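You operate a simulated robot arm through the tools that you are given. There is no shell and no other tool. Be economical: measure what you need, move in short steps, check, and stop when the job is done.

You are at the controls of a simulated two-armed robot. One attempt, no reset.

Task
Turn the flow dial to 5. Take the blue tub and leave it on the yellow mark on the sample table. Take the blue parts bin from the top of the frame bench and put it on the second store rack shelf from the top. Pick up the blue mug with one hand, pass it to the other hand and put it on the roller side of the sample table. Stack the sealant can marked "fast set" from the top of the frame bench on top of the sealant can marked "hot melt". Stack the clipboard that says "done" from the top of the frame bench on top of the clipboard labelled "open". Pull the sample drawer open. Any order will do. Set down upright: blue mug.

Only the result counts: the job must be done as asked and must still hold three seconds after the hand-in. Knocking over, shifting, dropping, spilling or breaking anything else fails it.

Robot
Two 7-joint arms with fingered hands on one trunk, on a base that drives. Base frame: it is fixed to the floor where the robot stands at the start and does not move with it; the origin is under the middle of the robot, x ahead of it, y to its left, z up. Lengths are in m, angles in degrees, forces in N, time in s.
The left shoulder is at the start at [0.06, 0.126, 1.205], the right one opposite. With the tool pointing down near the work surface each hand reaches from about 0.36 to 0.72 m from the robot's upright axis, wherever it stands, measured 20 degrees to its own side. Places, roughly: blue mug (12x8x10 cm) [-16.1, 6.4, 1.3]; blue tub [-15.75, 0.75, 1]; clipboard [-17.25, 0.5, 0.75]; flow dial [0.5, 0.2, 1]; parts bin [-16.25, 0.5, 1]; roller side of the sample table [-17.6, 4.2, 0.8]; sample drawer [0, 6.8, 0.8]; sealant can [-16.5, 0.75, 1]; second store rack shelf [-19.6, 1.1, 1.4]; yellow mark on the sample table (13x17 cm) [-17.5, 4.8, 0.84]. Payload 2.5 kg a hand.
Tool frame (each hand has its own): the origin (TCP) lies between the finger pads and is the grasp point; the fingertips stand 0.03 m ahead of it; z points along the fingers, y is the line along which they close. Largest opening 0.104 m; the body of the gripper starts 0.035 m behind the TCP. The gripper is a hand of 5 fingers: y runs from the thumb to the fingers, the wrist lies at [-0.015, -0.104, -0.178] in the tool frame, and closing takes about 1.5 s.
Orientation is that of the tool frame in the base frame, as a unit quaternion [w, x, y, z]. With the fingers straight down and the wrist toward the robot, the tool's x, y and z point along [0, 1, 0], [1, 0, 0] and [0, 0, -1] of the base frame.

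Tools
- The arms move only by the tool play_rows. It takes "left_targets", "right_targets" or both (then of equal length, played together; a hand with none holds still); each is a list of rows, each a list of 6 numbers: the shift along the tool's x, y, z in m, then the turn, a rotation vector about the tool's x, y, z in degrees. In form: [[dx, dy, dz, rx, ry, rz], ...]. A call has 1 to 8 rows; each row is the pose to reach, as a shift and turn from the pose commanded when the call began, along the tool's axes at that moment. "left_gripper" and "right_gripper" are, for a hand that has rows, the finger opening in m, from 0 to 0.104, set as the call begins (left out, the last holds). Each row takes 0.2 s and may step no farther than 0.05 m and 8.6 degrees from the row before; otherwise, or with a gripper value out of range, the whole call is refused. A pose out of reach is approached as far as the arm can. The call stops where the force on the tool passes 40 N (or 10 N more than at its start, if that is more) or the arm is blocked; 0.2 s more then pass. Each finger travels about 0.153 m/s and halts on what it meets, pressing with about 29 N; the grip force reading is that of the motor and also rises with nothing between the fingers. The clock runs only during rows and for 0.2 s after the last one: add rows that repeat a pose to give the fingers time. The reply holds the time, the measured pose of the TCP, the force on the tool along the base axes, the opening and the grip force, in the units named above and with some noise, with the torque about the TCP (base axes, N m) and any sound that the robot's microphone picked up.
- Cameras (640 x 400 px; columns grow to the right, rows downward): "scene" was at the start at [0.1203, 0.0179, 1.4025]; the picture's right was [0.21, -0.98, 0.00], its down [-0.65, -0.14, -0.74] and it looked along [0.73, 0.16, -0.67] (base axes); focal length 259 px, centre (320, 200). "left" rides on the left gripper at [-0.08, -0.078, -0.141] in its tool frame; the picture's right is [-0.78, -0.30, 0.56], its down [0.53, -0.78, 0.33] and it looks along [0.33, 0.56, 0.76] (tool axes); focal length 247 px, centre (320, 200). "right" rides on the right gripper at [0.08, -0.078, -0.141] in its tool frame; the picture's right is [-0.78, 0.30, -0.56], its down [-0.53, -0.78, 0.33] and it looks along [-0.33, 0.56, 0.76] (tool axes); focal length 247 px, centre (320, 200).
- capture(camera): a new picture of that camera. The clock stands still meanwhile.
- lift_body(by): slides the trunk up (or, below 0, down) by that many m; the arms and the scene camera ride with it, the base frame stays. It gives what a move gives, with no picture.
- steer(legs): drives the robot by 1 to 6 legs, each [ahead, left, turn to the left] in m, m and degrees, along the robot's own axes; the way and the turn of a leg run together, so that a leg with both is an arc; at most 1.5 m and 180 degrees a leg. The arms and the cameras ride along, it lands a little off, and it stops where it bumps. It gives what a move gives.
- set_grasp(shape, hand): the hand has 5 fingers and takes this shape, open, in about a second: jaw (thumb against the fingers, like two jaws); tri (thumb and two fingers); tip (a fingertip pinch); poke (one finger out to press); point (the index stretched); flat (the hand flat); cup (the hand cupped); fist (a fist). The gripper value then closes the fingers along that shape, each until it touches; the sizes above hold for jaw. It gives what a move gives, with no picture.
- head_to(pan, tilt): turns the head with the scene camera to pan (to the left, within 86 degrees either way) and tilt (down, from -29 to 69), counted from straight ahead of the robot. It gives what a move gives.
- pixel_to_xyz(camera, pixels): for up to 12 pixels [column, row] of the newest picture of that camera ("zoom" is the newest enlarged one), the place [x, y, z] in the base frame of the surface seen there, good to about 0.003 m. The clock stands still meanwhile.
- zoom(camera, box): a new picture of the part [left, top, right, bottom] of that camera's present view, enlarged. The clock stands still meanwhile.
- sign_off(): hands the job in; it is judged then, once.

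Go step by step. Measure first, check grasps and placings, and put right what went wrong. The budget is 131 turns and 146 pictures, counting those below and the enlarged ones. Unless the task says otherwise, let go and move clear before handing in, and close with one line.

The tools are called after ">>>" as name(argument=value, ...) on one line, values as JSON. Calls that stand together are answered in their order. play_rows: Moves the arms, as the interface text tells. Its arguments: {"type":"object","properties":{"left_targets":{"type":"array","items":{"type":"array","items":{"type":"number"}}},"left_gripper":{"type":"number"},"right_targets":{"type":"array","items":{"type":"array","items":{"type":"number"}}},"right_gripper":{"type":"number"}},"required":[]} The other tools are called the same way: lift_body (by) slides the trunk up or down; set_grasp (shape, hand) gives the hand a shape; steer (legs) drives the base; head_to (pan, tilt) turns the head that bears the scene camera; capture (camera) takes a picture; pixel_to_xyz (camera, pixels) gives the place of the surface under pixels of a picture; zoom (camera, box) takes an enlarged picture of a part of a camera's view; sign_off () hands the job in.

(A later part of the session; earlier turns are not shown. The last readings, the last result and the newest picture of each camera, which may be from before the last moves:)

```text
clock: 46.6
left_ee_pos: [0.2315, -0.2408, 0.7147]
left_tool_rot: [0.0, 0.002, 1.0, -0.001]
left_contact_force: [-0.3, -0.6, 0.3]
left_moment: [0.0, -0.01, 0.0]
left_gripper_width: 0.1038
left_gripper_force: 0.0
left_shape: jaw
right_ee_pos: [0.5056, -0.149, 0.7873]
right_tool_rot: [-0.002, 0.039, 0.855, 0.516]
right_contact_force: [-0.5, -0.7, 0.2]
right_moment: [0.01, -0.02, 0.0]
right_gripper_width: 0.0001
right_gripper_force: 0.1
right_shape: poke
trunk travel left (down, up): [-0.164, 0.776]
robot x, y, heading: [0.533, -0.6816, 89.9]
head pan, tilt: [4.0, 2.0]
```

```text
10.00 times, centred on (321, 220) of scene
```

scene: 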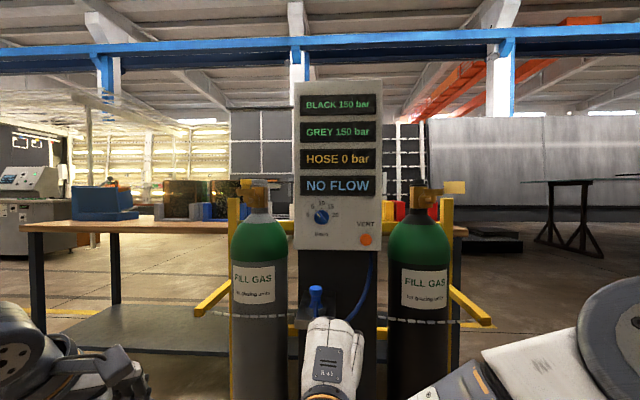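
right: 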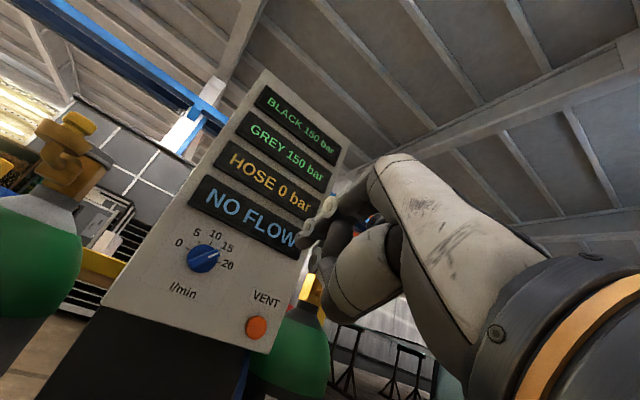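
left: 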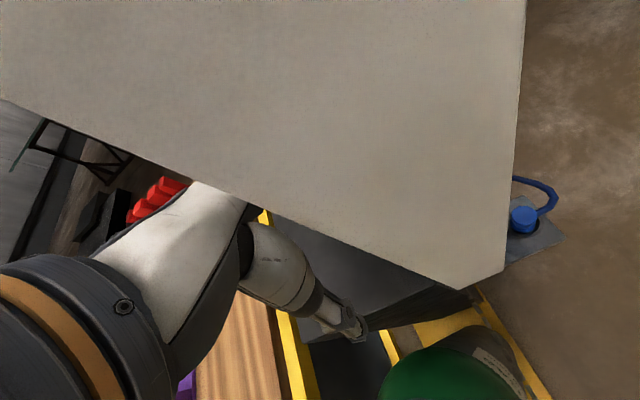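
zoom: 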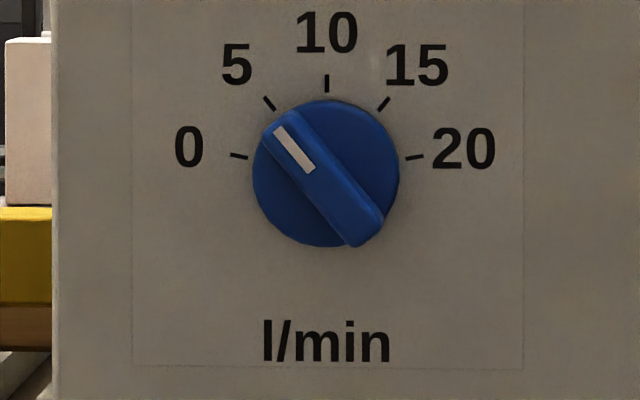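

Square on, the bar axis (283,122)–(366,230) lies at about 128° and the 5 tick at about 129°, so the dial reads 5. Next I'll restore the right hand, raise the trunk and look for the way to the drawer.

>>> set_grasp(shape="jaw", hand="right")

>>> lift_body(by=0.4)

>>> play_rows(right_targets=[[0, 0, 0, 8, 0, 0], [0, 0, 0, 16, 0, 0], [0, 0, 0, 24, 0, 0], [0, 0, 0, 32, 0, 0], [0, 0, 0, 40, 0, 0], [0, 0, 0, 48, 0, 0], [0, 0, 0, 56, 0, 0], [0, 0, 0, 62, 0, 0]])

>>> head_to(pan=30, tilt=15)

>>> capture(camera="scene")

>>> pixel_to_xyz(camera="scene", pixels=[[320, 200], [160, 200], [80, 200], [400, 200], [480, 200], [320, 150], [160, 150], [80, 250], [480, 150]])

```text
clock: 47.5
left_ee_pos: [0.2318, -0.2417, 0.7151]
left_tool_rot: [0.0, 0.0, 1.0, 0.001]
left_contact_force: [-0.3, -0.6, -0.1]
left_moment: [-0.02, 0.02, 0.02]
left_gripper_width: 0.1036
left_gripper_force: 0.1
left_shape: jaw
right_ee_pos: [0.5065, -0.1502, 0.7875]
right_tool_rot: [-0.002, 0.039, 0.855, 0.516]
right_contact_force: [1.0, -0.2, -0.2]
right_moment: [-0.01, 0.03, 0.0]
right_gripper_width: 0.104
right_gripper_force: 0.1
right_shape: jaw
trunk travel left (down, up): [-0.164, 0.776]
robot x, y, heading: [0.5292, -0.6792, 89.7]
head pan, tilt: [4.0, 2.0]
```

```text
clock: 51.3
left_ee_pos: [0.2315, -0.2406, 1.115]
left_tool_rot: [-0.001, 0.001, 1.0, 0.0]
left_contact_force: [0.6, -0.9, -0.3]
left_moment: [0.01, -0.03, -0.01]
left_gripper_width: 0.1038
left_gripper_force: 0.1
left_shape: jaw
right_ee_pos: [0.5044, -0.1486, 1.1872]
right_tool_rot: [-0.002, 0.039, 0.856, 0.515]
right_contact_force: [0.4, -0.6, -0.3]
right_moment: [0.0, 0.03, 0.0]
right_gripper_width: 0.104
right_gripper_force: 0.0
right_shape: jaw
trunk travel left (down, up): [-0.564, 0.376]
robot x, y, heading: [0.5324, -0.6823, 89.8]
head pan, tilt: [4.0, 2.0]
```

```text
clock: 53.1
left_ee_pos: [0.2311, -0.2419, 1.1142]
left_tool_rot: [-0.001, 0.001, 1.0, 0.0]
left_contact_force: [0.6, 0.2, 0.8]
left_moment: [0.04, 0.02, 0.0]
left_gripper_width: 0.1035
left_gripper_force: 0.0
left_shape: jaw
right_ee_pos: [0.5064, -0.1499, 1.1885]
right_tool_rot: [-0.023, 0.032, 0.999, 0.001]
right_contact_force: [1.0, 0.2, 0.0]
right_moment: [0.04, 0.03, 0.01]
right_gripper_width: 0.1039
right_gripper_force: 0.0
right_shape: jaw
trunk travel left (down, up): [-0.564, 0.376]
robot x, y, heading: [0.5316, -0.683, 90.0]
head pan, tilt: [4.0, 2.0]
```

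```text
clock: 54.0
left_ee_pos: [0.2318, -0.2404, 1.1155]
left_tool_rot: [0.0, 0.001, 1.0, -0.001]
left_contact_force: [-0.1, 0.2, 0.4]
left_moment: [-0.01, 0.0, 0.04]
left_gripper_width: 0.1041
left_gripper_force: 0.1
left_shape: jaw
right_ee_pos: [0.5061, -0.1505, 1.1875]
right_tool_rot: [-0.023, 0.031, 0.999, 0.002]
right_contact_force: [0.6, 0.9, 0.4]
right_moment: [0.0, -0.01, -0.02]
right_gripper_width: 0.1041
right_gripper_force: 0.0
right_shape: jaw
trunk travel left (down, up): [-0.564, 0.376]
robot x, y, heading: [0.5291, -0.6779, 89.8]
head pan, tilt: [30.0, 15.0]
```

```text
117 pictures are left
```

scene: 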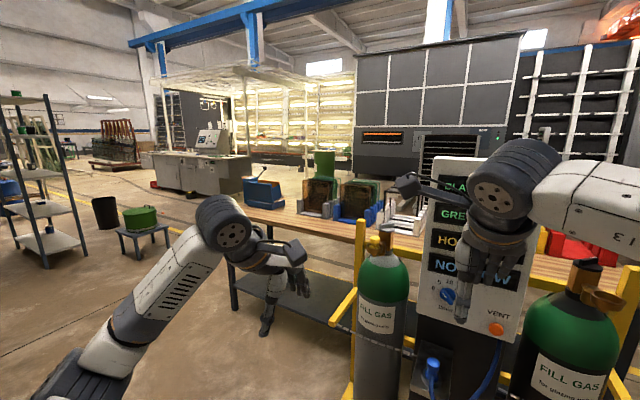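

```text
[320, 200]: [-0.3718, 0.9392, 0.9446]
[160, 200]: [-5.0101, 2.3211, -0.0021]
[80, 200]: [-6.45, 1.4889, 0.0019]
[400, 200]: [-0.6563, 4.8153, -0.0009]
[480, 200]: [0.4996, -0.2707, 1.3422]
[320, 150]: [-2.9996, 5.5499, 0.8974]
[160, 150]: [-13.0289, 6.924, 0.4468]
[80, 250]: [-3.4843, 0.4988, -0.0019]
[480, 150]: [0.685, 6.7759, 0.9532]
```

>>> steer(legs=[[0, 1.1, 0], [0, 1.1, 0]])

>>> head_to(pan=0, tilt=15)

>>> capture(camera="scene")

>>> pixel_to_xyz(camera="scene", pixels=[[320, 200], [320, 170], [320, 240], [380, 170], [380, 150], [440, 150], [440, 170], [260, 170], [320, 150], [260, 200]])

```text
clock: 64.7
left_ee_pos: [-1.9281, -0.1693, 1.1142]
left_tool_rot: [0.0, 0.01, 1.0, -0.001]
left_contact_force: [-0.6, 0.0, 0.1]
left_moment: [0.0, 0.01, -0.03]
left_gripper_width: 0.1036
left_gripper_force: 0.1
left_shape: jaw
right_ee_pos: [-1.6511, -0.0833, 1.1873]
right_tool_rot: [-0.022, 0.041, 0.999, 0.002]
right_contact_force: [-0.3, 0.0, 0.2]
right_moment: [0.02, 0.01, 0.01]
right_gripper_width: 0.1038
right_gripper_force: 0.0
right_shape: jaw
trunk travel left (down, up): [-0.564, 0.376]
robot x, y, heading: [-1.6402, -0.6158, 88.6]
head pan, tilt: [30.0, 15.0]
```

```text
clock: 65.7
left_ee_pos: [-1.9283, -0.1699, 1.1147]
left_tool_rot: [0.0, 0.01, 1.0, 0.001]
left_contact_force: [-0.1, -0.5, -0.5]
left_moment: [0.03, 0.01, -0.01]
left_gripper_width: 0.1039
left_gripper_force: 0.0
left_shape: jaw
right_ee_pos: [-1.6508, -0.0842, 1.1886]
right_tool_rot: [-0.023, 0.042, 0.999, 0.001]
right_contact_force: [-0.3, -0.8, 0.1]
right_moment: [-0.01, -0.02, 0.0]
right_gripper_width: 0.1041
right_gripper_force: 0.1
right_shape: jaw
trunk travel left (down, up): [-0.564, 0.376]
robot x, y, heading: [-1.6342, -0.6132, 88.9]
head pan, tilt: [0.0, 15.0]
```

```text
116 pictures are left
```

scene: 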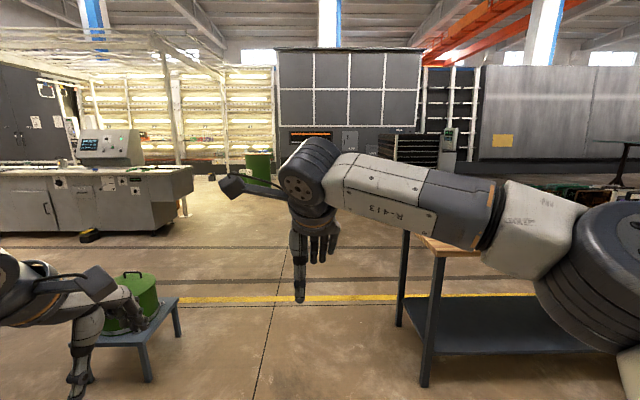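

```text
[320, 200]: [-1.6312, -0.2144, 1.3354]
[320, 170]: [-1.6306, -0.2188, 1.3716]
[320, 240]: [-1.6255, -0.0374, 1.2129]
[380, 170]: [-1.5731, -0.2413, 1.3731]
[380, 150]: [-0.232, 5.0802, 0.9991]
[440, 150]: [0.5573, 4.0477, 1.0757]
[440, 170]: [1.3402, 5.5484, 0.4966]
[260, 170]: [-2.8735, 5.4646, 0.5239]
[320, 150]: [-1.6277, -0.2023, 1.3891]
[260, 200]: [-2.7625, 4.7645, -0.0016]
```

>>> pixel_to_xyz(camera="scene", pixels=[[440, 265], [405, 240], [176, 303], [140, 290], [420, 380], [148, 375]])

```text
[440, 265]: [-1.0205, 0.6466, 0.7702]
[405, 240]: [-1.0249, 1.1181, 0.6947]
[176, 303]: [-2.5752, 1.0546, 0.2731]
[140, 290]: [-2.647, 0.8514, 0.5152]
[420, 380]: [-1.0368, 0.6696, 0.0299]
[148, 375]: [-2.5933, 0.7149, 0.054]
```

The corridor runs between x=-2.57 and -1.03. I'll centre in it and drive to y≈4.5.

>>> steer(legs=[[0, 0.17, 1], [1.3, 0, 0], [1.3, 0, 0], [1.3, 0, 0], [0.7, 0, -15]])

>>> capture(camera="scene")

>>> pixel_to_xyz(camera="scene", pixels=[[400, 200], [440, 170], [440, 150], [480, 170], [400, 150], [380, 130], [520, 150]])

```text
clock: 89.0
left_ee_pos: [-2.0017, 4.4666, 1.1149]
left_tool_rot: [0.0, 0.111, 0.994, 0.0]
left_contact_force: [-0.9, 0.6, 0.4]
left_moment: [-0.01, 0.01, -0.01]
left_gripper_width: 0.1037
left_gripper_force: 0.1
left_shape: jaw
right_ee_pos: [-1.7141, 4.4958, 1.1872]
right_tool_rot: [-0.022, 0.141, 0.99, 0.004]
right_contact_force: [0.3, 0.0, 0.0]
right_moment: [0.02, 0.01, 0.0]
right_gripper_width: 0.1038
right_gripper_force: 0.0
right_shape: jaw
trunk travel left (down, up): [-0.564, 0.376]
robot x, y, heading: [-1.8065, 3.9725, 76.9]
head pan, tilt: [0.0, 15.0]
```

```text
115 pictures are left
```

scene: 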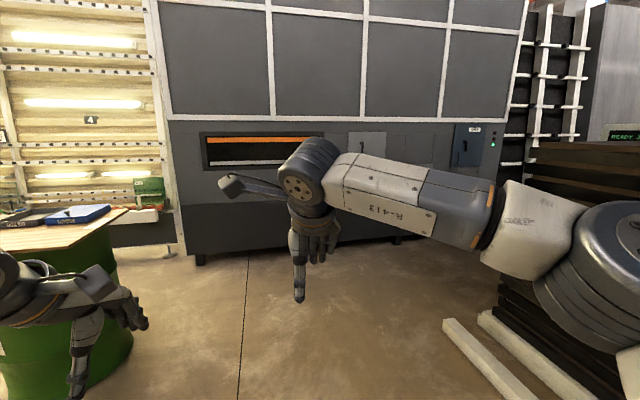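

```text
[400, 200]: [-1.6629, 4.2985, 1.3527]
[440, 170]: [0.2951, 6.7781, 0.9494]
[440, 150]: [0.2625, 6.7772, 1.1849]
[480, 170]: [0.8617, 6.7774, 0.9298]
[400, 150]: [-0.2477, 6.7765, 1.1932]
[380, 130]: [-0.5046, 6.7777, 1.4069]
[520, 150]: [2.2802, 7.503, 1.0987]
```

>>> pixel_to_xyz(camera="scene", pixels=[[446, 325], [485, 315], [510, 250], [500, 170], [515, 285], [180, 300], [350, 140]])

>>> steer(legs=[[1.0, 0, 13]])

>>> head_to(pan=-40, tilt=22)

>>> capture(camera="scene")

```text
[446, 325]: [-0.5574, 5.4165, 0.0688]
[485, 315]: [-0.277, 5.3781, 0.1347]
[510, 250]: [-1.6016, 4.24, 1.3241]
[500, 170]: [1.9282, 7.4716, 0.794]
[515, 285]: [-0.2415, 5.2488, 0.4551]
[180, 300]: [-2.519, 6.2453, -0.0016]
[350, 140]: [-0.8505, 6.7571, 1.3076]
```

```text
clock: 94.3
left_ee_pos: [-2.0337, 5.4325, 1.1149]
left_tool_rot: [0.0, -0.022, 1.0, 0.0]
left_contact_force: [0.1, 0.3, 0.4]
left_moment: [0.01, 0.03, -0.01]
left_gripper_width: 0.1037
left_gripper_force: 0.1
left_shape: jaw
right_ee_pos: [-1.7621, 5.5366, 1.188]
right_tool_rot: [-0.022, 0.008, 1.0, 0.001]
right_contact_force: [0.2, -0.1, -0.4]
right_moment: [0.02, -0.03, 0.01]
right_gripper_width: 0.1036
right_gripper_force: 0.0
right_shape: jaw
trunk travel left (down, up): [-0.564, 0.376]
robot x, y, heading: [-1.708, 5.0048, 92.7]
head pan, tilt: [0.0, 15.0]
```

```text
clock: 95.4
left_ee_pos: [-2.0335, 5.4323, 1.1144]
left_tool_rot: [0.0, -0.022, 1.0, 0.0]
left_contact_force: [-0.3, -0.3, 0.0]
left_moment: [0.02, 0.0, 0.02]
left_gripper_width: 0.1038
left_gripper_force: 0.0
left_shape: jaw
right_ee_pos: [-1.7624, 5.5352, 1.1894]
right_tool_rot: [-0.024, 0.008, 1.0, 0.0]
right_contact_force: [0.4, -0.2, 0.5]
right_moment: [0.04, 0.03, 0.01]
right_gripper_width: 0.1037
right_gripper_force: 0.0
right_shape: jaw
trunk travel left (down, up): [-0.564, 0.376]
robot x, y, heading: [-1.7101, 5.0094, 92.6]
head pan, tilt: [-40.0, 22.0]
```

```text
114 pictures are left
```

scene: 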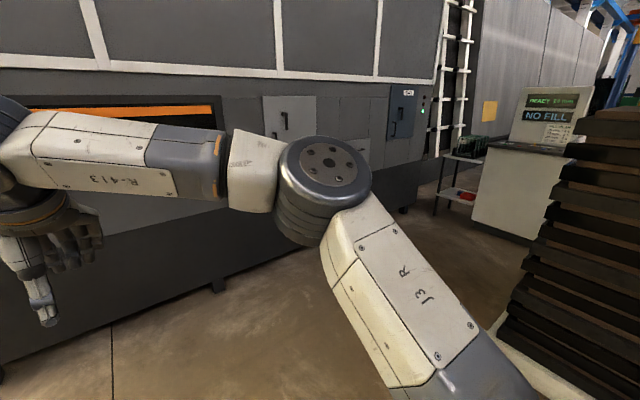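

>>> steer(legs=[[0.85, 0, -2.6], [0, -0.9, 0]])

>>> head_to(pan=-50, tilt=40)

>>> capture(camera="scene")

>>> pixel_to_xyz(camera="scene", pixels=[[320, 200], [200, 100], [400, 100], [320, 100], [560, 200], [560, 300]])

```text
clock: 104.2
left_ee_pos: [-1.164, 6.3098, 1.1154]
left_tool_rot: [-0.001, 0.0, 1.0, 0.0]
left_contact_force: [-0.5, 0.1, 0.0]
left_moment: [0.0, 0.01, 0.01]
left_gripper_width: 0.1037
left_gripper_force: 0.1
left_shape: jaw
right_ee_pos: [-0.89, 6.402, 1.1875]
right_tool_rot: [-0.023, 0.03, 0.999, 0.002]
right_contact_force: [0.6, -0.6, 0.2]
right_moment: [-0.01, 0.01, 0.0]
right_gripper_width: 0.1038
right_gripper_force: 0.1
right_shape: jaw
trunk travel left (down, up): [-0.564, 0.376]
robot x, y, heading: [-0.8646, 5.8697, 89.8]
head pan, tilt: [-40.0, 22.0]
```

```text
clock: 105.0
left_ee_pos: [-1.1637, 6.3096, 1.1138]
left_tool_rot: [0.001, -0.001, 1.0, -0.001]
left_contact_force: [0.0, 0.4, 0.8]
left_moment: [-0.03, -0.03, 0.02]
left_gripper_width: 0.1037
left_gripper_force: 0.0
left_shape: jaw
right_ee_pos: [-0.8901, 6.4012, 1.1875]
right_tool_rot: [-0.023, 0.031, 0.999, 0.002]
right_contact_force: [0.4, 0.1, 0.1]
right_moment: [-0.04, -0.02, 0.0]
right_gripper_width: 0.1039
right_gripper_force: 0.1
right_shape: jaw
trunk travel left (down, up): [-0.564, 0.376]
robot x, y, heading: [-0.8642, 5.8678, 90.2]
head pan, tilt: [-50.0, 40.0]
```

```text
113 pictures are left
```

scene: 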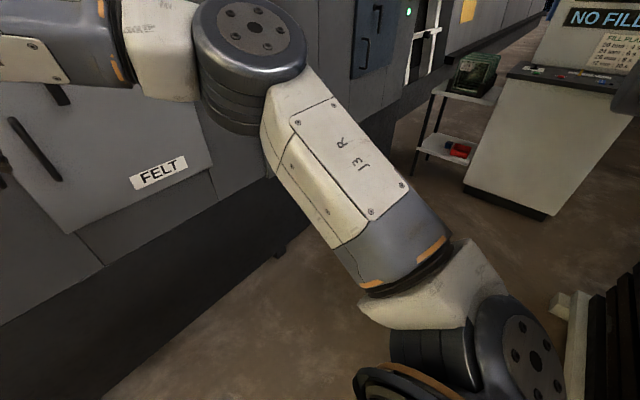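

```text
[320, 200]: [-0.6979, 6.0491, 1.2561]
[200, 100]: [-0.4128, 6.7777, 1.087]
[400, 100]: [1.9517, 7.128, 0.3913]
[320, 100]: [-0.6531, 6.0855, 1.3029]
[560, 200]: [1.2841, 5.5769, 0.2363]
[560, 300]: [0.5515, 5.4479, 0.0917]
```

>>> steer(legs=[[0, -0.75, 0]])

>>> head_to(pan=0, tilt=50)

>>> capture(camera="scene")

>>> capture(camera="right")

```text
clock: 109.0
left_ee_pos: [-0.418, 6.309, 1.1147]
left_tool_rot: [0.0, -0.004, 1.0, 0.0]
left_contact_force: [0.5, 0.0, -0.9]
left_moment: [-0.02, -0.01, 0.02]
left_gripper_width: 0.1037
left_gripper_force: 0.2
left_shape: jaw
right_ee_pos: [-0.1456, 6.4029, 1.1888]
right_tool_rot: [-0.023, 0.027, 0.999, 0.001]
right_contact_force: [0.6, -0.4, -0.4]
right_moment: [0.03, -0.01, 0.0]
right_gripper_width: 0.1038
right_gripper_force: 0.1
right_shape: jaw
trunk travel left (down, up): [-0.564, 0.376]
robot x, y, heading: [-0.1144, 5.871, 90.3]
head pan, tilt: [-50.0, 40.0]
```

```text
clock: 110.2
left_ee_pos: [-0.4186, 6.3092, 1.1153]
left_tool_rot: [0.0, -0.004, 1.0, 0.0]
left_contact_force: [-0.2, -0.7, 0.4]
left_moment: [0.02, -0.01, -0.01]
left_gripper_width: 0.1039
left_gripper_force: 0.1
left_shape: jaw
right_ee_pos: [-0.1441, 6.4018, 1.1893]
right_tool_rot: [-0.023, 0.027, 0.999, 0.001]
right_contact_force: [0.8, 0.0, -0.6]
right_moment: [-0.03, 0.0, 0.02]
right_gripper_width: 0.1041
right_gripper_force: 0.0
right_shape: jaw
trunk travel left (down, up): [-0.564, 0.376]
robot x, y, heading: [-0.1121, 5.8701, 90.4]
head pan, tilt: [0.0, 50.0]
```

```text
112 pictures are left
```

scene: 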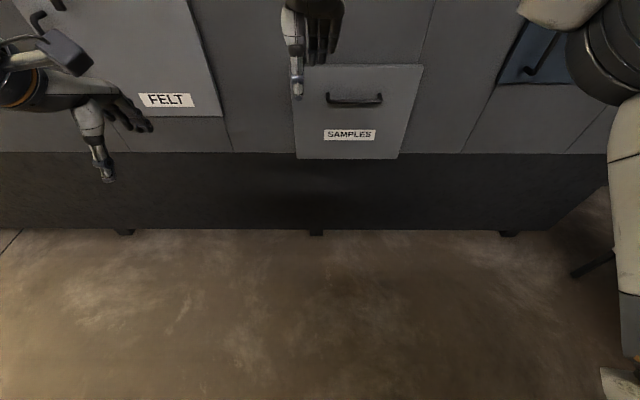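

```text
111 pictures are left
```

right: 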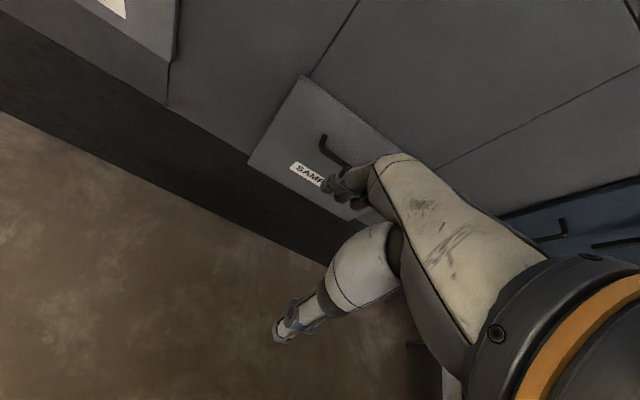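

The SAMPLES drawer has a horizontal bar handle at scene (354,98). I'll measure it.

>>> zoom(camera="scene", box=[280, 60, 430, 160])

>>> pixel_to_xyz(camera="scene", pixels=[[330, 101], [354, 101], [379, 101], [354, 99], [354, 90], [350, 135], [300, 110], [410, 110], [354, 68], [354, 157]])

```text
4.00 times, centred on (355, 110) of scene
```

zoom: 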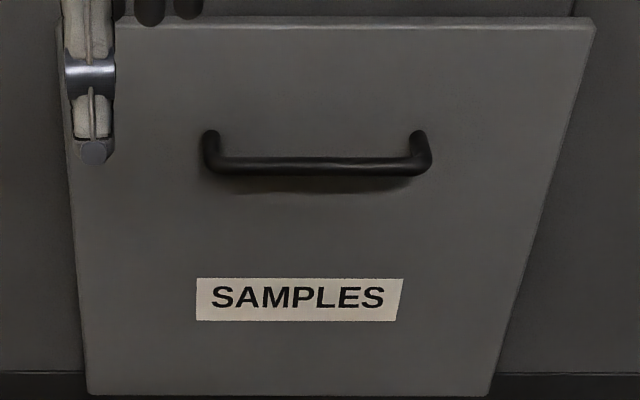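

```text
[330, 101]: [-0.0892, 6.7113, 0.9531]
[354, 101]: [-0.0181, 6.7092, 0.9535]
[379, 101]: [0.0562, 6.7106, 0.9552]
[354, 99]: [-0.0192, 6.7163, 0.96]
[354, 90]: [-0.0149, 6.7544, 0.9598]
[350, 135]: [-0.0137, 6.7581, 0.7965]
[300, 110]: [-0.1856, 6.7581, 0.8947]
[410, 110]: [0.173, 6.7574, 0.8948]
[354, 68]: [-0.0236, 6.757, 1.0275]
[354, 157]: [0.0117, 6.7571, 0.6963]
```

The handle bar lies along x at y≈6.715, z≈0.957, with the drawer face at 6.757. I'll straighten the right hand, shift it right, set a 0.042 opening and pitch it 10°.

>>> play_rows(right_targets=[[-0.03, 0, 0, -3, -1, -1], [-0.06, 0, 0, -6, -2, -2], [-0.09, 0, 0, -9, -2.6, -3], [-0.13, 0, 0, -10, -2.6, -3]], right_gripper=0.042)

>>> steer(legs=[[0.21, 0, 0]])

>>> head_to(pan=-10, tilt=55)

>>> capture(camera="right")

```text
clock: 111.2
left_ee_pos: [-0.4179, 6.3084, 1.1156]
left_tool_rot: [0.0, -0.004, 1.0, 0.0]
left_contact_force: [-0.7, 0.5, -0.3]
left_moment: [-0.05, 0.0, -0.03]
left_gripper_width: 0.1039
left_gripper_force: 0.0
left_shape: jaw
right_ee_pos: [-0.01, 6.3941, 1.1872]
right_tool_rot: [0.003, 0.002, 0.996, 0.09]
right_contact_force: [0.8, 0.2, -0.2]
right_moment: [0.02, -0.01, 0.02]
right_gripper_width: 0.0424
right_gripper_force: 0.1
right_shape: jaw
trunk travel left (down, up): [-0.564, 0.376]
robot x, y, heading: [-0.1155, 5.8718, 90.4]
head pan, tilt: [0.0, 50.0]
```

```text
clock: 112.9
left_ee_pos: [-0.4224, 6.5151, 1.1144]
left_tool_rot: [0.0, -0.007, 1.0, 0.0]
left_contact_force: [-0.3, 0.5, -0.4]
left_moment: [-0.03, 0.0, -0.02]
left_gripper_width: 0.1038
left_gripper_force: 0.0
left_shape: jaw
right_ee_pos: [-0.0165, 6.6015, 1.1856]
right_tool_rot: [0.003, 0.001, 0.996, 0.09]
right_contact_force: [-0.1, 0.4, -0.3]
right_moment: [-0.01, 0.03, 0.01]
right_gripper_width: 0.0425
right_gripper_force: 0.0
right_shape: jaw
trunk travel left (down, up): [-0.564, 0.376]
robot x, y, heading: [-0.1162, 6.0803, 90.7]
head pan, tilt: [0.0, 50.0]
```

```text
clock: 113.6
left_ee_pos: [-0.4225, 6.5161, 1.1136]
left_tool_rot: [0.0, -0.006, 1.0, 0.0]
left_contact_force: [0.3, -0.1, -0.1]
left_moment: [-0.01, -0.02, 0.02]
left_gripper_width: 0.1037
left_gripper_force: 0.0
left_shape: jaw
right_ee_pos: [-0.016, 6.6008, 1.1874]
right_tool_rot: [0.002, 0.0, 0.996, 0.089]
right_contact_force: [0.2, -0.2, 0.0]
right_moment: [-0.01, -0.01, 0.0]
right_gripper_width: 0.042
right_gripper_force: 0.0
right_shape: jaw
trunk travel left (down, up): [-0.564, 0.376]
robot x, y, heading: [-0.1172, 6.0785, 90.2]
head pan, tilt: [-10.0, 55.0]
```

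```text
109 pictures are left
```

right: 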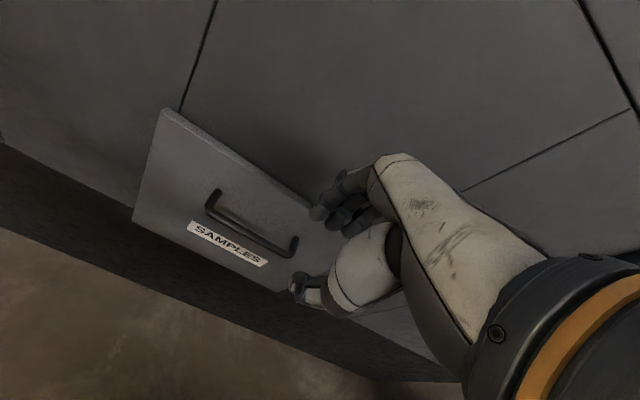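

>>> lift_body(by=-0.165)

>>> play_rows(right_targets=[[0, 0.036, 0.0065, 0, 0, 0], [0, 0.072, 0.013, 0, 0, 0], [0, 0.107, 0.0194, 0, 0, 0], [0, 0.107, 0.0194, 0, 0, 0]])

>>> capture(camera="right")

>>> capture(camera="scene")

```text
clock: 115.5
left_ee_pos: [-0.4213, 6.5153, 0.9494]
left_tool_rot: [0.0, -0.007, 1.0, 0.001]
left_contact_force: [-0.9, -0.7, 0.0]
left_moment: [0.04, -0.04, 0.0]
left_gripper_width: 0.1037
left_gripper_force: 0.1
left_shape: jaw
right_ee_pos: [-0.0168, 6.6024, 1.0216]
right_tool_rot: [0.003, 0.0, 0.996, 0.089]
right_contact_force: [0.1, -0.4, 1.0]
right_moment: [0.0, -0.03, 0.01]
right_gripper_width: 0.0425
right_gripper_force: 0.1
right_shape: jaw
trunk travel left (down, up): [-0.399, 0.541]
robot x, y, heading: [-0.1154, 6.0775, 90.7]
head pan, tilt: [-10.0, 55.0]
```

```text
clock: 116.5
left_ee_pos: [-0.4223, 6.5124, 0.951]
left_tool_rot: [0.0, -0.007, 1.0, 0.001]
left_contact_force: [0.4, -1.1, 0.2]
left_moment: [-0.01, 0.02, 0.01]
left_gripper_width: 0.1036
left_gripper_force: 0.1
left_shape: jaw
right_ee_pos: [-0.0181, 6.7062, 1.0209]
right_tool_rot: [0.002, -0.001, 0.996, 0.091]
right_contact_force: [0.5, -13.6, 4.6]
right_moment: [0.42, -0.04, -0.17]
right_gripper_width: 0.0397
right_gripper_force: 0.2
right_shape: jaw
trunk travel left (down, up): [-0.399, 0.541]
robot x, y, heading: [-0.113, 6.0799, 90.6]
head pan, tilt: [-10.0, 55.0]
```

```text
108 pictures are left
```

right: 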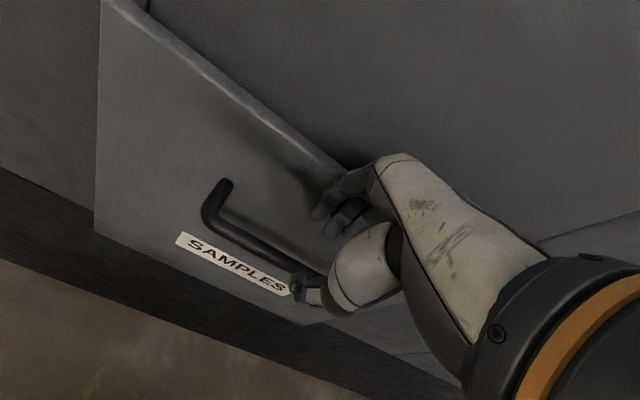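

```text
107 pictures are left
```

scene: 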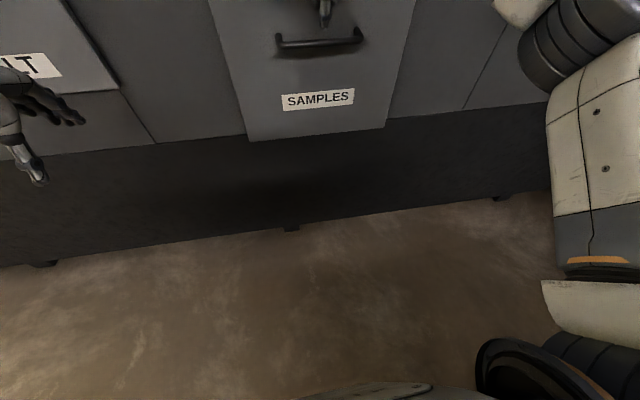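

The fingers bulge against the drawer face at this pitch. I'll back off and come in at about 55° pitch, thumb below and fingers above and behind the bar.

>>> play_rows(right_targets=[[0, -0.035, 0, 0, 0, 0], [0, -0.067, 0.004, -3, 0, 0], [0, -0.067, 0.004, -11, 0, 0], [0, -0.067, 0.004, -19, 0, 0], [0, -0.067, 0.004, -27, 0, 0], [0, -0.067, 0.004, -35, 0, 0], [0, -0.067, 0.004, -43, 0, 0], [0, -0.067, 0.004, -45, 0, 0]], right_gripper=0.055)

>>> capture(camera="right")

```text
clock: 118.3
left_ee_pos: [-0.4213, 6.5145, 0.9497]
left_tool_rot: [0.0, -0.006, 1.0, 0.001]
left_contact_force: [0.4, 0.2, -0.1]
left_moment: [0.0, 0.01, -0.03]
left_gripper_width: 0.1037
left_gripper_force: 0.0
left_shape: jaw
right_ee_pos: [-0.0264, 6.6439, 1.0072]
right_tool_rot: [0.0, -0.006, 0.915, 0.402]
right_contact_force: [0.1, 0.2, -0.1]
right_moment: [0.0, -0.01, -0.02]
right_gripper_width: 0.0545
right_gripper_force: 0.1
right_shape: jaw
right hand out of reach, approached as far as the arm can: row 7, 8
trunk travel left (down, up): [-0.399, 0.541]
robot x, y, heading: [-0.1204, 6.0793, 90.7]
head pan, tilt: [-10.0, 55.0]
```

```text
106 pictures are left
```

right: 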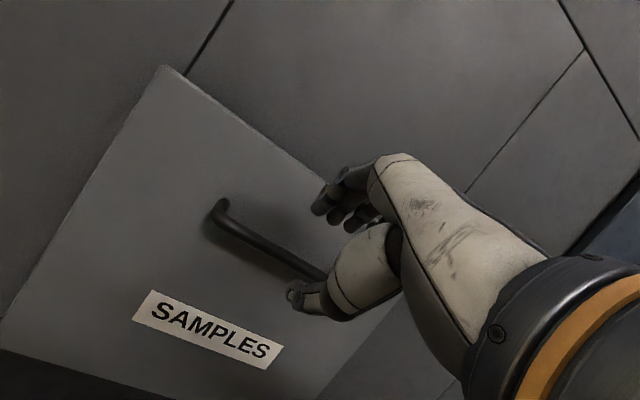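

>>> play_rows(right_targets=[[-0.002, 0.006, 0.02, 0, 0, 0], [-0.004, 0.008, 0.04, 0, 0, 0], [-0.006, 0.008, 0.06, 0, 0, 0], [-0.008, 0.008, 0.082, 0, 0, 0]])

>>> capture(camera="right")

```text
clock: 119.3
left_ee_pos: [-0.422, 6.5157, 0.9489]
left_tool_rot: [0.001, -0.007, 1.0, 0.0]
left_contact_force: [-0.4, -0.1, 0.2]
left_moment: [0.0, -0.02, 0.02]
left_gripper_width: 0.1039
left_gripper_force: 0.0
left_shape: jaw
right_ee_pos: [-0.0178, 6.6938, 0.9705]
right_tool_rot: [0.002, -0.006, 0.916, 0.4]
right_contact_force: [-0.1, -0.7, 0.2]
right_moment: [0.04, 0.04, 0.0]
right_gripper_width: 0.0547
right_gripper_force: 0.0
right_shape: jaw
right hand out of reach, approached as far as the arm can: row 4
trunk travel left (down, up): [-0.399, 0.541]
robot x, y, heading: [-0.1158, 6.0771, 90.6]
head pan, tilt: [-10.0, 55.0]
```

```text
105 pictures are left
```

right: 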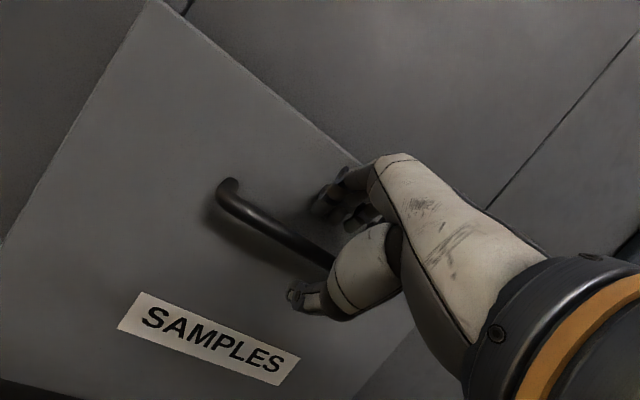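

The thumb is below and the fingers are above the bar. The last 15 mm I'll take with the base and trunk, then close.

>>> steer(legs=[[0.016, 0, 0]])

>>> lift_body(by=-0.012)

>>> play_rows(right_targets=[[0, 0, 0, 0, 0, 0], [0, 0, 0, 0, 0, 0], [0, 0, 0, 0, 0, 0], [0, 0, 0, 0, 0, 0], [0, 0, 0, 0, 0, 0], [0, 0, 0, 0, 0, 0], [0, 0, 0, 0, 0, 0]], right_gripper=0.0)

>>> capture(camera="right")

```text
clock: 120.0
left_ee_pos: [-0.423, 6.5299, 0.9492]
left_tool_rot: [0.0, -0.005, 1.0, 0.0]
left_contact_force: [-0.2, 0.5, -0.4]
left_moment: [0.01, 0.01, 0.03]
left_gripper_width: 0.1039
left_gripper_force: 0.1
left_shape: jaw
right_ee_pos: [-0.0194, 6.7102, 0.9692]
right_tool_rot: [0.001, -0.006, 0.917, 0.399]
right_contact_force: [-0.7, -2.7, -1.7]
right_moment: [0.03, -0.02, 0.03]
right_gripper_width: 0.053
right_gripper_force: 0.1
right_shape: jaw
trunk travel left (down, up): [-0.399, 0.541]
robot x, y, heading: [-0.1146, 6.0973, 90.7]
head pan, tilt: [-10.0, 55.0]
```

```text
clock: 120.6
left_ee_pos: [-0.423, 6.5311, 0.9376]
left_tool_rot: [0.001, -0.006, 1.0, 0.0]
left_contact_force: [0.5, -0.8, 0.1]
left_moment: [-0.01, 0.0, 0.01]
left_gripper_width: 0.1036
left_gripper_force: 0.0
left_shape: jaw
right_ee_pos: [-0.0207, 6.7108, 0.9571]
right_tool_rot: [0.0, -0.007, 0.916, 0.4]
right_contact_force: [-1.1, -5.1, 1.5]
right_moment: [0.15, -0.08, -0.04]
right_gripper_width: 0.054
right_gripper_force: 0.1
right_shape: jaw
trunk travel left (down, up): [-0.387, 0.553]
robot x, y, heading: [-0.1151, 6.0948, 90.8]
head pan, tilt: [-10.0, 55.0]
```

```text
clock: 122.2
left_ee_pos: [-0.4226, 6.5315, 0.9381]
left_tool_rot: [0.001, -0.006, 1.0, 0.001]
left_contact_force: [-0.7, 1.0, -0.6]
left_moment: [-0.01, 0.0, 0.01]
left_gripper_width: 0.1036
left_gripper_force: 0.1
left_shape: jaw
right_ee_pos: [-0.0199, 6.7106, 0.956]
right_tool_rot: [0.001, -0.006, 0.917, 0.399]
right_contact_force: [0.8, -1.9, -7.9]
right_moment: [-0.09, 0.09, -0.07]
right_gripper_width: 0.0062
right_gripper_force: 28.7
right_shape: jaw
trunk travel left (down, up): [-0.387, 0.553]
robot x, y, heading: [-0.1169, 6.0963, 90.7]
head pan, tilt: [-10.0, 55.0]
```

```text
104 pictures are left
```

right: 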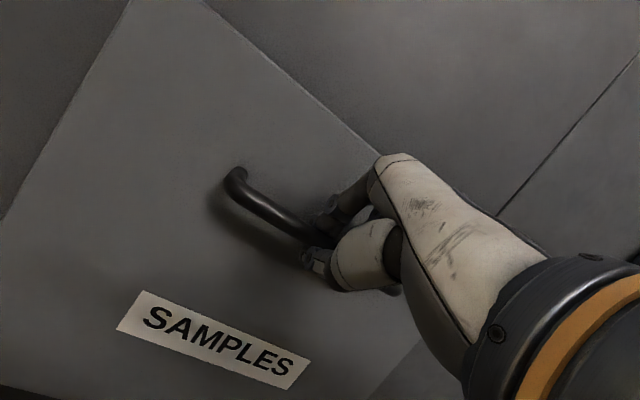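

The grip holds the bar (6 mm, 28.7 N). Now I'll drive back to pull the drawer.

>>> steer(legs=[[-0.15, 0, 0], [-0.15, 0, 0]])

>>> capture(camera="scene")

>>> capture(camera="right")

```text
clock: 124.5
left_ee_pos: [-0.4219, 6.2541, 0.9378]
left_tool_rot: [0.001, -0.009, 1.0, -0.001]
left_contact_force: [-0.3, -0.2, 0.3]
left_moment: [-0.02, 0.01, 0.04]
left_gripper_width: 0.1035
left_gripper_force: 0.1
left_shape: jaw
right_ee_pos: [-0.0182, 6.4363, 0.954]
right_tool_rot: [0.001, -0.009, 0.918, 0.397]
right_contact_force: [-4.0, 13.5, -4.0]
right_moment: [0.06, 0.0, 0.03]
right_gripper_width: 0.004
right_gripper_force: 29.0
right_shape: jaw
trunk travel left (down, up): [-0.387, 0.553]
robot x, y, heading: [-0.118, 5.8179, 90.6]
head pan, tilt: [-10.0, 55.0]
stopped in leg 2: the force on the tool passed its limit at 54 N (the readings are from after the stop); the commanded pose is now the measured one
```

```text
103 pictures are left
```

scene: 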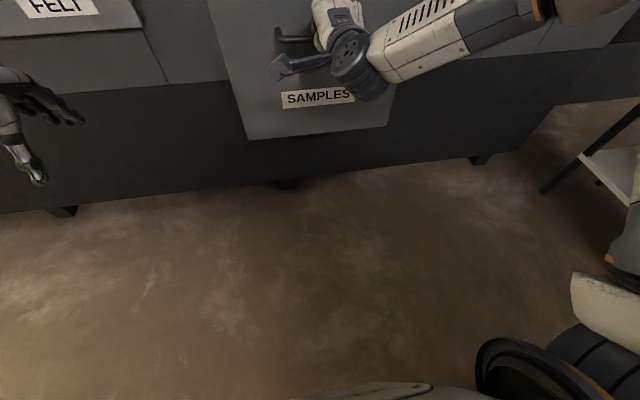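

```text
102 pictures are left
```

right: 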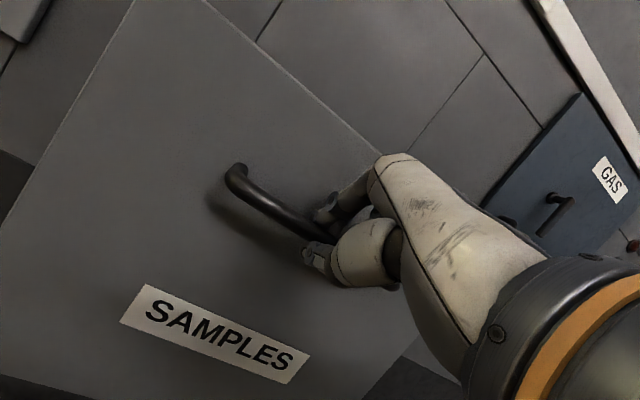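

The drawer came out 0.27 m and stopped at 54 N, which looks like its end stop. I'll release, back away and check.

>>> play_rows(right_targets=[[0, 0, 0, 0, 0, 0], [0, 0, 0, 0, 0, 0], [0, 0, 0, 0, 0, 0], [0, 0, -0.03, 0, 0, 0], [0, 0, -0.06, 0, 0, 0], [0, 0, -0.09, 0, 0, 0]], right_gripper=0.06)

>>> steer(legs=[[-0.15, 0, 0]])

>>> head_to(pan=0, tilt=40)

>>> capture(camera="scene")

>>> pixel_to_xyz(camera="scene", pixels=[[345, 80], [340, 130], [300, 110]])

```text
clock: 125.9
left_ee_pos: [-0.4195, 6.2524, 0.9384]
left_tool_rot: [0.001, -0.008, 1.0, 0.001]
left_contact_force: [-1.1, -0.1, -0.4]
left_moment: [-0.02, 0.01, -0.01]
left_gripper_width: 0.1041
left_gripper_force: 0.1
left_shape: jaw
right_ee_pos: [-0.0181, 6.3682, 1.0191]
right_tool_rot: [0.001, -0.008, 0.917, 0.398]
right_contact_force: [0.3, -0.5, -0.5]
right_moment: [-0.03, 0.02, -0.02]
right_gripper_width: 0.0593
right_gripper_force: 0.0
right_shape: jaw
trunk travel left (down, up): [-0.387, 0.553]
robot x, y, heading: [-0.1123, 5.8197, 91.0]
head pan, tilt: [-10.0, 55.0]
```

```text
clock: 127.3
left_ee_pos: [-0.4243, 6.126, 0.9325]
left_tool_rot: [0.001, -0.012, 1.0, -0.006]
left_contact_force: [-0.8, 0.1, -0.5]
left_moment: [0.0, 0.0, 0.04]
left_gripper_width: 0.1038
left_gripper_force: 0.0
left_shape: jaw
right_ee_pos: [-0.0227, 6.2462, 1.0128]
right_tool_rot: [-0.001, -0.012, 0.919, 0.393]
right_contact_force: [-0.1, 0.5, -0.1]
right_moment: [0.0, 0.01, -0.03]
right_gripper_width: 0.0597
right_gripper_force: 0.0
right_shape: jaw
trunk travel left (down, up): [-0.387, 0.553]
robot x, y, heading: [-0.1094, 5.6868, 91.4]
head pan, tilt: [-10.0, 55.0]
stopped in leg 1: the robot was blocked; the commanded pose is now the measured one
```

```text
clock: 128.1
left_ee_pos: [-0.4226, 6.1288, 0.9326]
left_tool_rot: [0.001, -0.012, 1.0, -0.006]
left_contact_force: [0.2, -0.1, -0.5]
left_moment: [0.01, 0.01, 0.01]
left_gripper_width: 0.1038
left_gripper_force: 0.1
left_shape: jaw
right_ee_pos: [-0.0215, 6.2484, 1.0124]
right_tool_rot: [-0.001, -0.012, 0.92, 0.392]
right_contact_force: [-0.1, -0.4, -0.1]
right_moment: [-0.02, -0.01, -0.02]
right_gripper_width: 0.0597
right_gripper_force: 0.0
right_shape: jaw
trunk travel left (down, up): [-0.387, 0.553]
robot x, y, heading: [-0.1137, 5.686, 91.2]
head pan, tilt: [0.0, 40.0]
```

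```text
101 pictures are left
```

scene: 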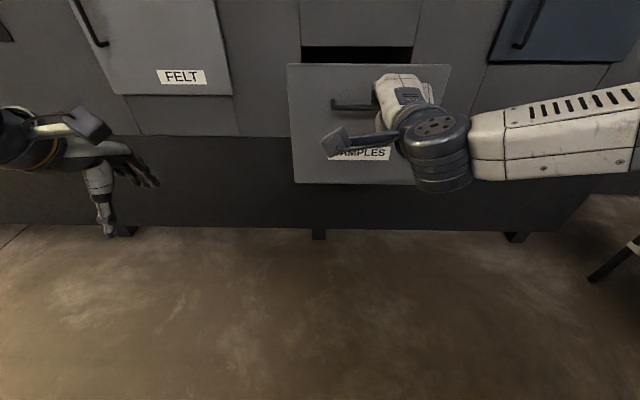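

```text
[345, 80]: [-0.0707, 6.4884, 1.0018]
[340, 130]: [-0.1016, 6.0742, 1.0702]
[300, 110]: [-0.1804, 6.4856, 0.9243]
```

The drawer face moved from 6.757 to 6.487, so the drawer is open. I bumped something behind me at the end, probably the floor beam. I'll move forward and left, then look at it.

>>> steer(legs=[[0.08, 0, 0], [0, 1.3, 0], [0, 0, -90]])

>>> head_to(pan=-15, tilt=30)

>>> capture(camera="scene")

```text
clock: 139.3
left_ee_pos: [-0.9756, 6.0209, 0.9387]
left_tool_rot: [0.0, 0.723, 0.691, -0.001]
left_contact_force: [-0.8, 0.3, -0.2]
left_moment: [0.0, 0.0, 0.01]
left_gripper_width: 0.1037
left_gripper_force: 0.1
left_shape: jaw
right_ee_pos: [-0.8841, 5.6119, 1.0195]
right_tool_rot: [0.29, 0.663, 0.634, 0.272]
right_contact_force: [-0.5, -0.2, -0.4]
right_moment: [-0.01, 0.01, 0.04]
right_gripper_width: 0.0599
right_gripper_force: 0.1
right_shape: jaw
trunk travel left (down, up): [-0.387, 0.553]
robot x, y, heading: [-1.4244, 5.741, -2.7]
head pan, tilt: [0.0, 40.0]
```

```text
clock: 140.1
left_ee_pos: [-0.9752, 6.0193, 0.9382]
left_tool_rot: [0.001, 0.723, 0.691, -0.001]
left_contact_force: [0.1, -0.4, 0.1]
left_moment: [0.01, 0.01, -0.02]
left_gripper_width: 0.1039
left_gripper_force: 0.0
left_shape: jaw
right_ee_pos: [-0.8858, 5.6118, 1.0203]
right_tool_rot: [0.29, 0.663, 0.635, 0.272]
right_contact_force: [-0.3, 0.0, -0.3]
right_moment: [-0.02, 0.01, 0.01]
right_gripper_width: 0.06
right_gripper_force: 0.0
right_shape: jaw
trunk travel left (down, up): [-0.387, 0.553]
robot x, y, heading: [-1.4265, 5.7406, -2.7]
head pan, tilt: [-15.0, 30.0]
```

```text
100 pictures are left
```

scene: 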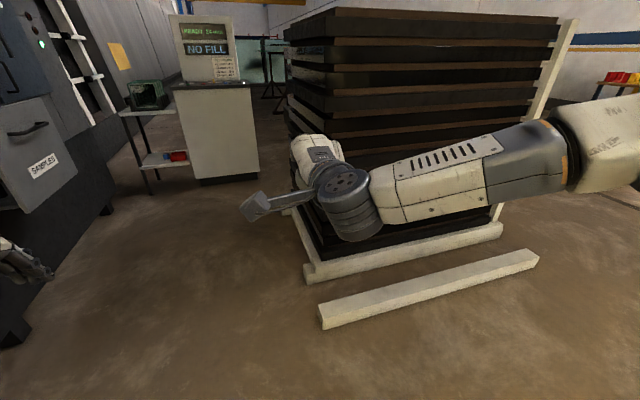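

>>> pixel_to_xyz(camera="scene", pixels=[[320, 308], [323, 327], [318, 330], [525, 252], [308, 268], [420, 290]])

```text
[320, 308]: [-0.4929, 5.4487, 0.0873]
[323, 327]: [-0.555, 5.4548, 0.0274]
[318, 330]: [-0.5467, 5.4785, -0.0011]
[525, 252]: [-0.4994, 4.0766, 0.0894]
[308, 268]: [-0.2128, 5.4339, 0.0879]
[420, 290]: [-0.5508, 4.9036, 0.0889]
```

The beam is still straight and in line; it was the stack's heavy dunnage that I touched. Next I'll straighten the right hand, drive down the aisle and turn toward -x.

>>> play_rows(right_targets=[[0, 0, 0, 8, 0, 0], [0, 0, 0, 16, 0, 0], [0, 0, 0, 24, 0, 0], [0, 0, 0, 32, 0, 0], [0, 0, 0, 40, 0, 0], [0, 0, 0, 46, 0, 0]], right_gripper=0.104)

>>> steer(legs=[[0, 0, -87], [1.5, 0, 0], [1.5, 0, 0], [0, 0, -90]])

>>> head_to(pan=0, tilt=12)

>>> capture(camera="scene")

>>> pixel_to_xyz(camera="scene", pixels=[[320, 200], [320, 180], [320, 165], [260, 180], [380, 180], [200, 200], [440, 200], [320, 150]])

```text
clock: 141.5
left_ee_pos: [-0.9748, 6.0199, 0.9388]
left_tool_rot: [0.0, 0.723, 0.691, -0.001]
left_contact_force: [0.6, -1.1, -0.2]
left_moment: [-0.02, 0.01, -0.01]
left_gripper_width: 0.1043
left_gripper_force: 0.2
left_shape: jaw
right_ee_pos: [-0.8844, 5.612, 1.0186]
right_tool_rot: [0.007, 0.724, 0.69, 0.002]
right_contact_force: [0.0, 0.0, -0.4]
right_moment: [-0.01, 0.0, 0.01]
right_gripper_width: 0.1039
right_gripper_force: 0.1
right_shape: jaw
trunk travel left (down, up): [-0.387, 0.553]
robot x, y, heading: [-1.4284, 5.7375, -2.8]
head pan, tilt: [-15.0, 30.0]
```

```text
clock: 163.3
left_ee_pos: [-1.7711, 2.4979, 0.9391]
left_tool_rot: [0.0, -0.706, 0.708, 0.001]
left_contact_force: [0.3, 0.2, -0.1]
left_moment: [-0.01, 0.0, 0.01]
left_gripper_width: 0.1038
left_gripper_force: 0.0
left_shape: jaw
right_ee_pos: [-1.8785, 2.901, 1.0189]
right_tool_rot: [-0.003, -0.705, 0.709, 0.008]
right_contact_force: [0.2, 0.1, 0.1]
right_moment: [-0.01, 0.02, 0.01]
right_gripper_width: 0.1037
right_gripper_force: 0.2
right_shape: jaw
trunk travel left (down, up): [-0.387, 0.553]
robot x, y, heading: [-1.3312, 2.7976, 179.7]
head pan, tilt: [-15.0, 30.0]
```

```text
clock: 164.1
left_ee_pos: [-1.7714, 2.4968, 0.9387]
left_tool_rot: [0.0, -0.707, 0.708, 0.0]
left_contact_force: [1.0, 0.0, -0.3]
left_moment: [-0.03, 0.05, 0.01]
left_gripper_width: 0.1038
left_gripper_force: 0.1
left_shape: jaw
right_ee_pos: [-1.8789, 2.902, 1.0189]
right_tool_rot: [-0.003, -0.706, 0.709, 0.007]
right_contact_force: [-0.9, -0.1, -0.2]
right_moment: [0.04, 0.0, 0.02]
right_gripper_width: 0.104
right_gripper_force: 0.0
right_shape: jaw
trunk travel left (down, up): [-0.387, 0.553]
robot x, y, heading: [-1.3302, 2.7931, 179.6]
head pan, tilt: [0.0, 12.0]
```

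```text
99 pictures are left
```

scene: 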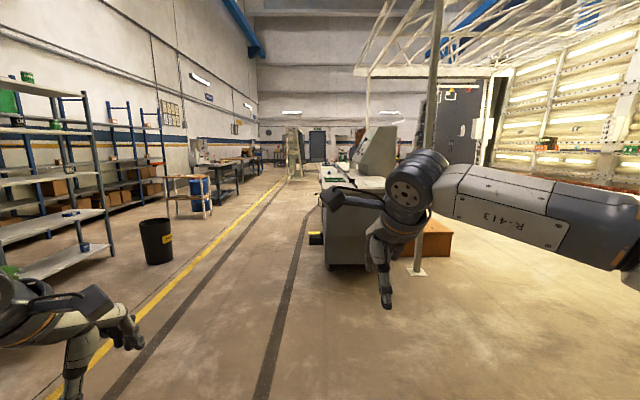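

```text
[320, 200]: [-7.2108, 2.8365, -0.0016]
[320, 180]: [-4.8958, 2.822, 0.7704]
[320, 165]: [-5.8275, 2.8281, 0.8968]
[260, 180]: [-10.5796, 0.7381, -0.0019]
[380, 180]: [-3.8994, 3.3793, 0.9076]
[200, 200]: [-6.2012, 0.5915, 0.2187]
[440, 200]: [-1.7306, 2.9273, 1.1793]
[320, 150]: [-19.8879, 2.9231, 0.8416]
```

The console's edge is at y≈2.8 and there's clutter below y≈0.9. I'll use a lane at y≈1.85.

>>> steer(legs=[[0, 0.95, 0.4], [1.5, 0, 0], [1.5, 0, 0], [1.5, 0, 0], [1.5, 0, 0]])

>>> capture(camera="scene")

>>> pixel_to_xyz(camera="scene", pixels=[[320, 200], [320, 180], [320, 165], [260, 180], [380, 180], [200, 200], [300, 170], [320, 150], [220, 170]])

```text
clock: 197.3
left_ee_pos: [-7.7873, 1.2718, 0.9378]
left_tool_rot: [0.001, -0.694, 0.72, 0.0]
left_contact_force: [0.5, 0.0, -0.5]
left_moment: [-0.03, -0.01, 0.01]
left_gripper_width: 0.1039
left_gripper_force: 0.2
left_shape: jaw
right_ee_pos: [-7.8803, 1.6804, 1.0184]
right_tool_rot: [-0.003, -0.693, 0.721, 0.009]
right_contact_force: [-0.1, -0.2, 0.2]
right_moment: [0.04, -0.01, 0.02]
right_gripper_width: 0.1035
right_gripper_force: 0.1
right_shape: jaw
trunk travel left (down, up): [-0.387, 0.553]
robot x, y, heading: [-7.3335, 1.5577, 177.9]
head pan, tilt: [0.0, 12.0]
```

```text
98 pictures are left
```

scene: 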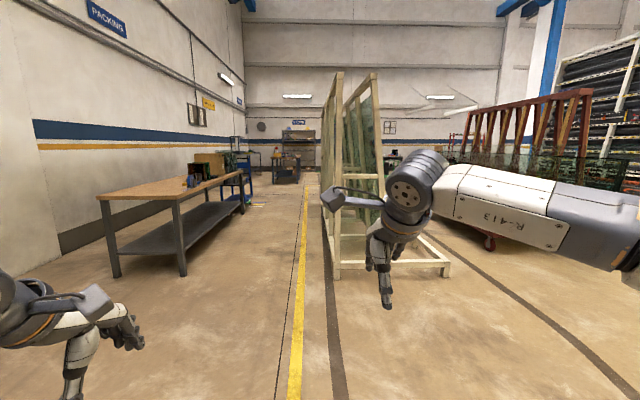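

```text
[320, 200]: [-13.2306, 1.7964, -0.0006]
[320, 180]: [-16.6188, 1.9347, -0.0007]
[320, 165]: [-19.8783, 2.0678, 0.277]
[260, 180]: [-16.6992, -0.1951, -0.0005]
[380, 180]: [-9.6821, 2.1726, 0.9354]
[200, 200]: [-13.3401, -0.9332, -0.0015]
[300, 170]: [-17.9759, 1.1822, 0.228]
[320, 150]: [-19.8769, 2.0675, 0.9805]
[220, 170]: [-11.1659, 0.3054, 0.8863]
```

>>> pixel_to_xyz(camera="scene", pixels=[[183, 268], [176, 200], [244, 195], [337, 276], [327, 222], [330, 120], [322, 205]])

```text
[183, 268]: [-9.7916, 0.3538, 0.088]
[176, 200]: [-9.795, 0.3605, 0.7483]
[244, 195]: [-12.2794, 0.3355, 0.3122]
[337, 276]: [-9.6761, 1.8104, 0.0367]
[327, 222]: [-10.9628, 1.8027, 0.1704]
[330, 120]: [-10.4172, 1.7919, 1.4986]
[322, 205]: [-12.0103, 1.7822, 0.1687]
```

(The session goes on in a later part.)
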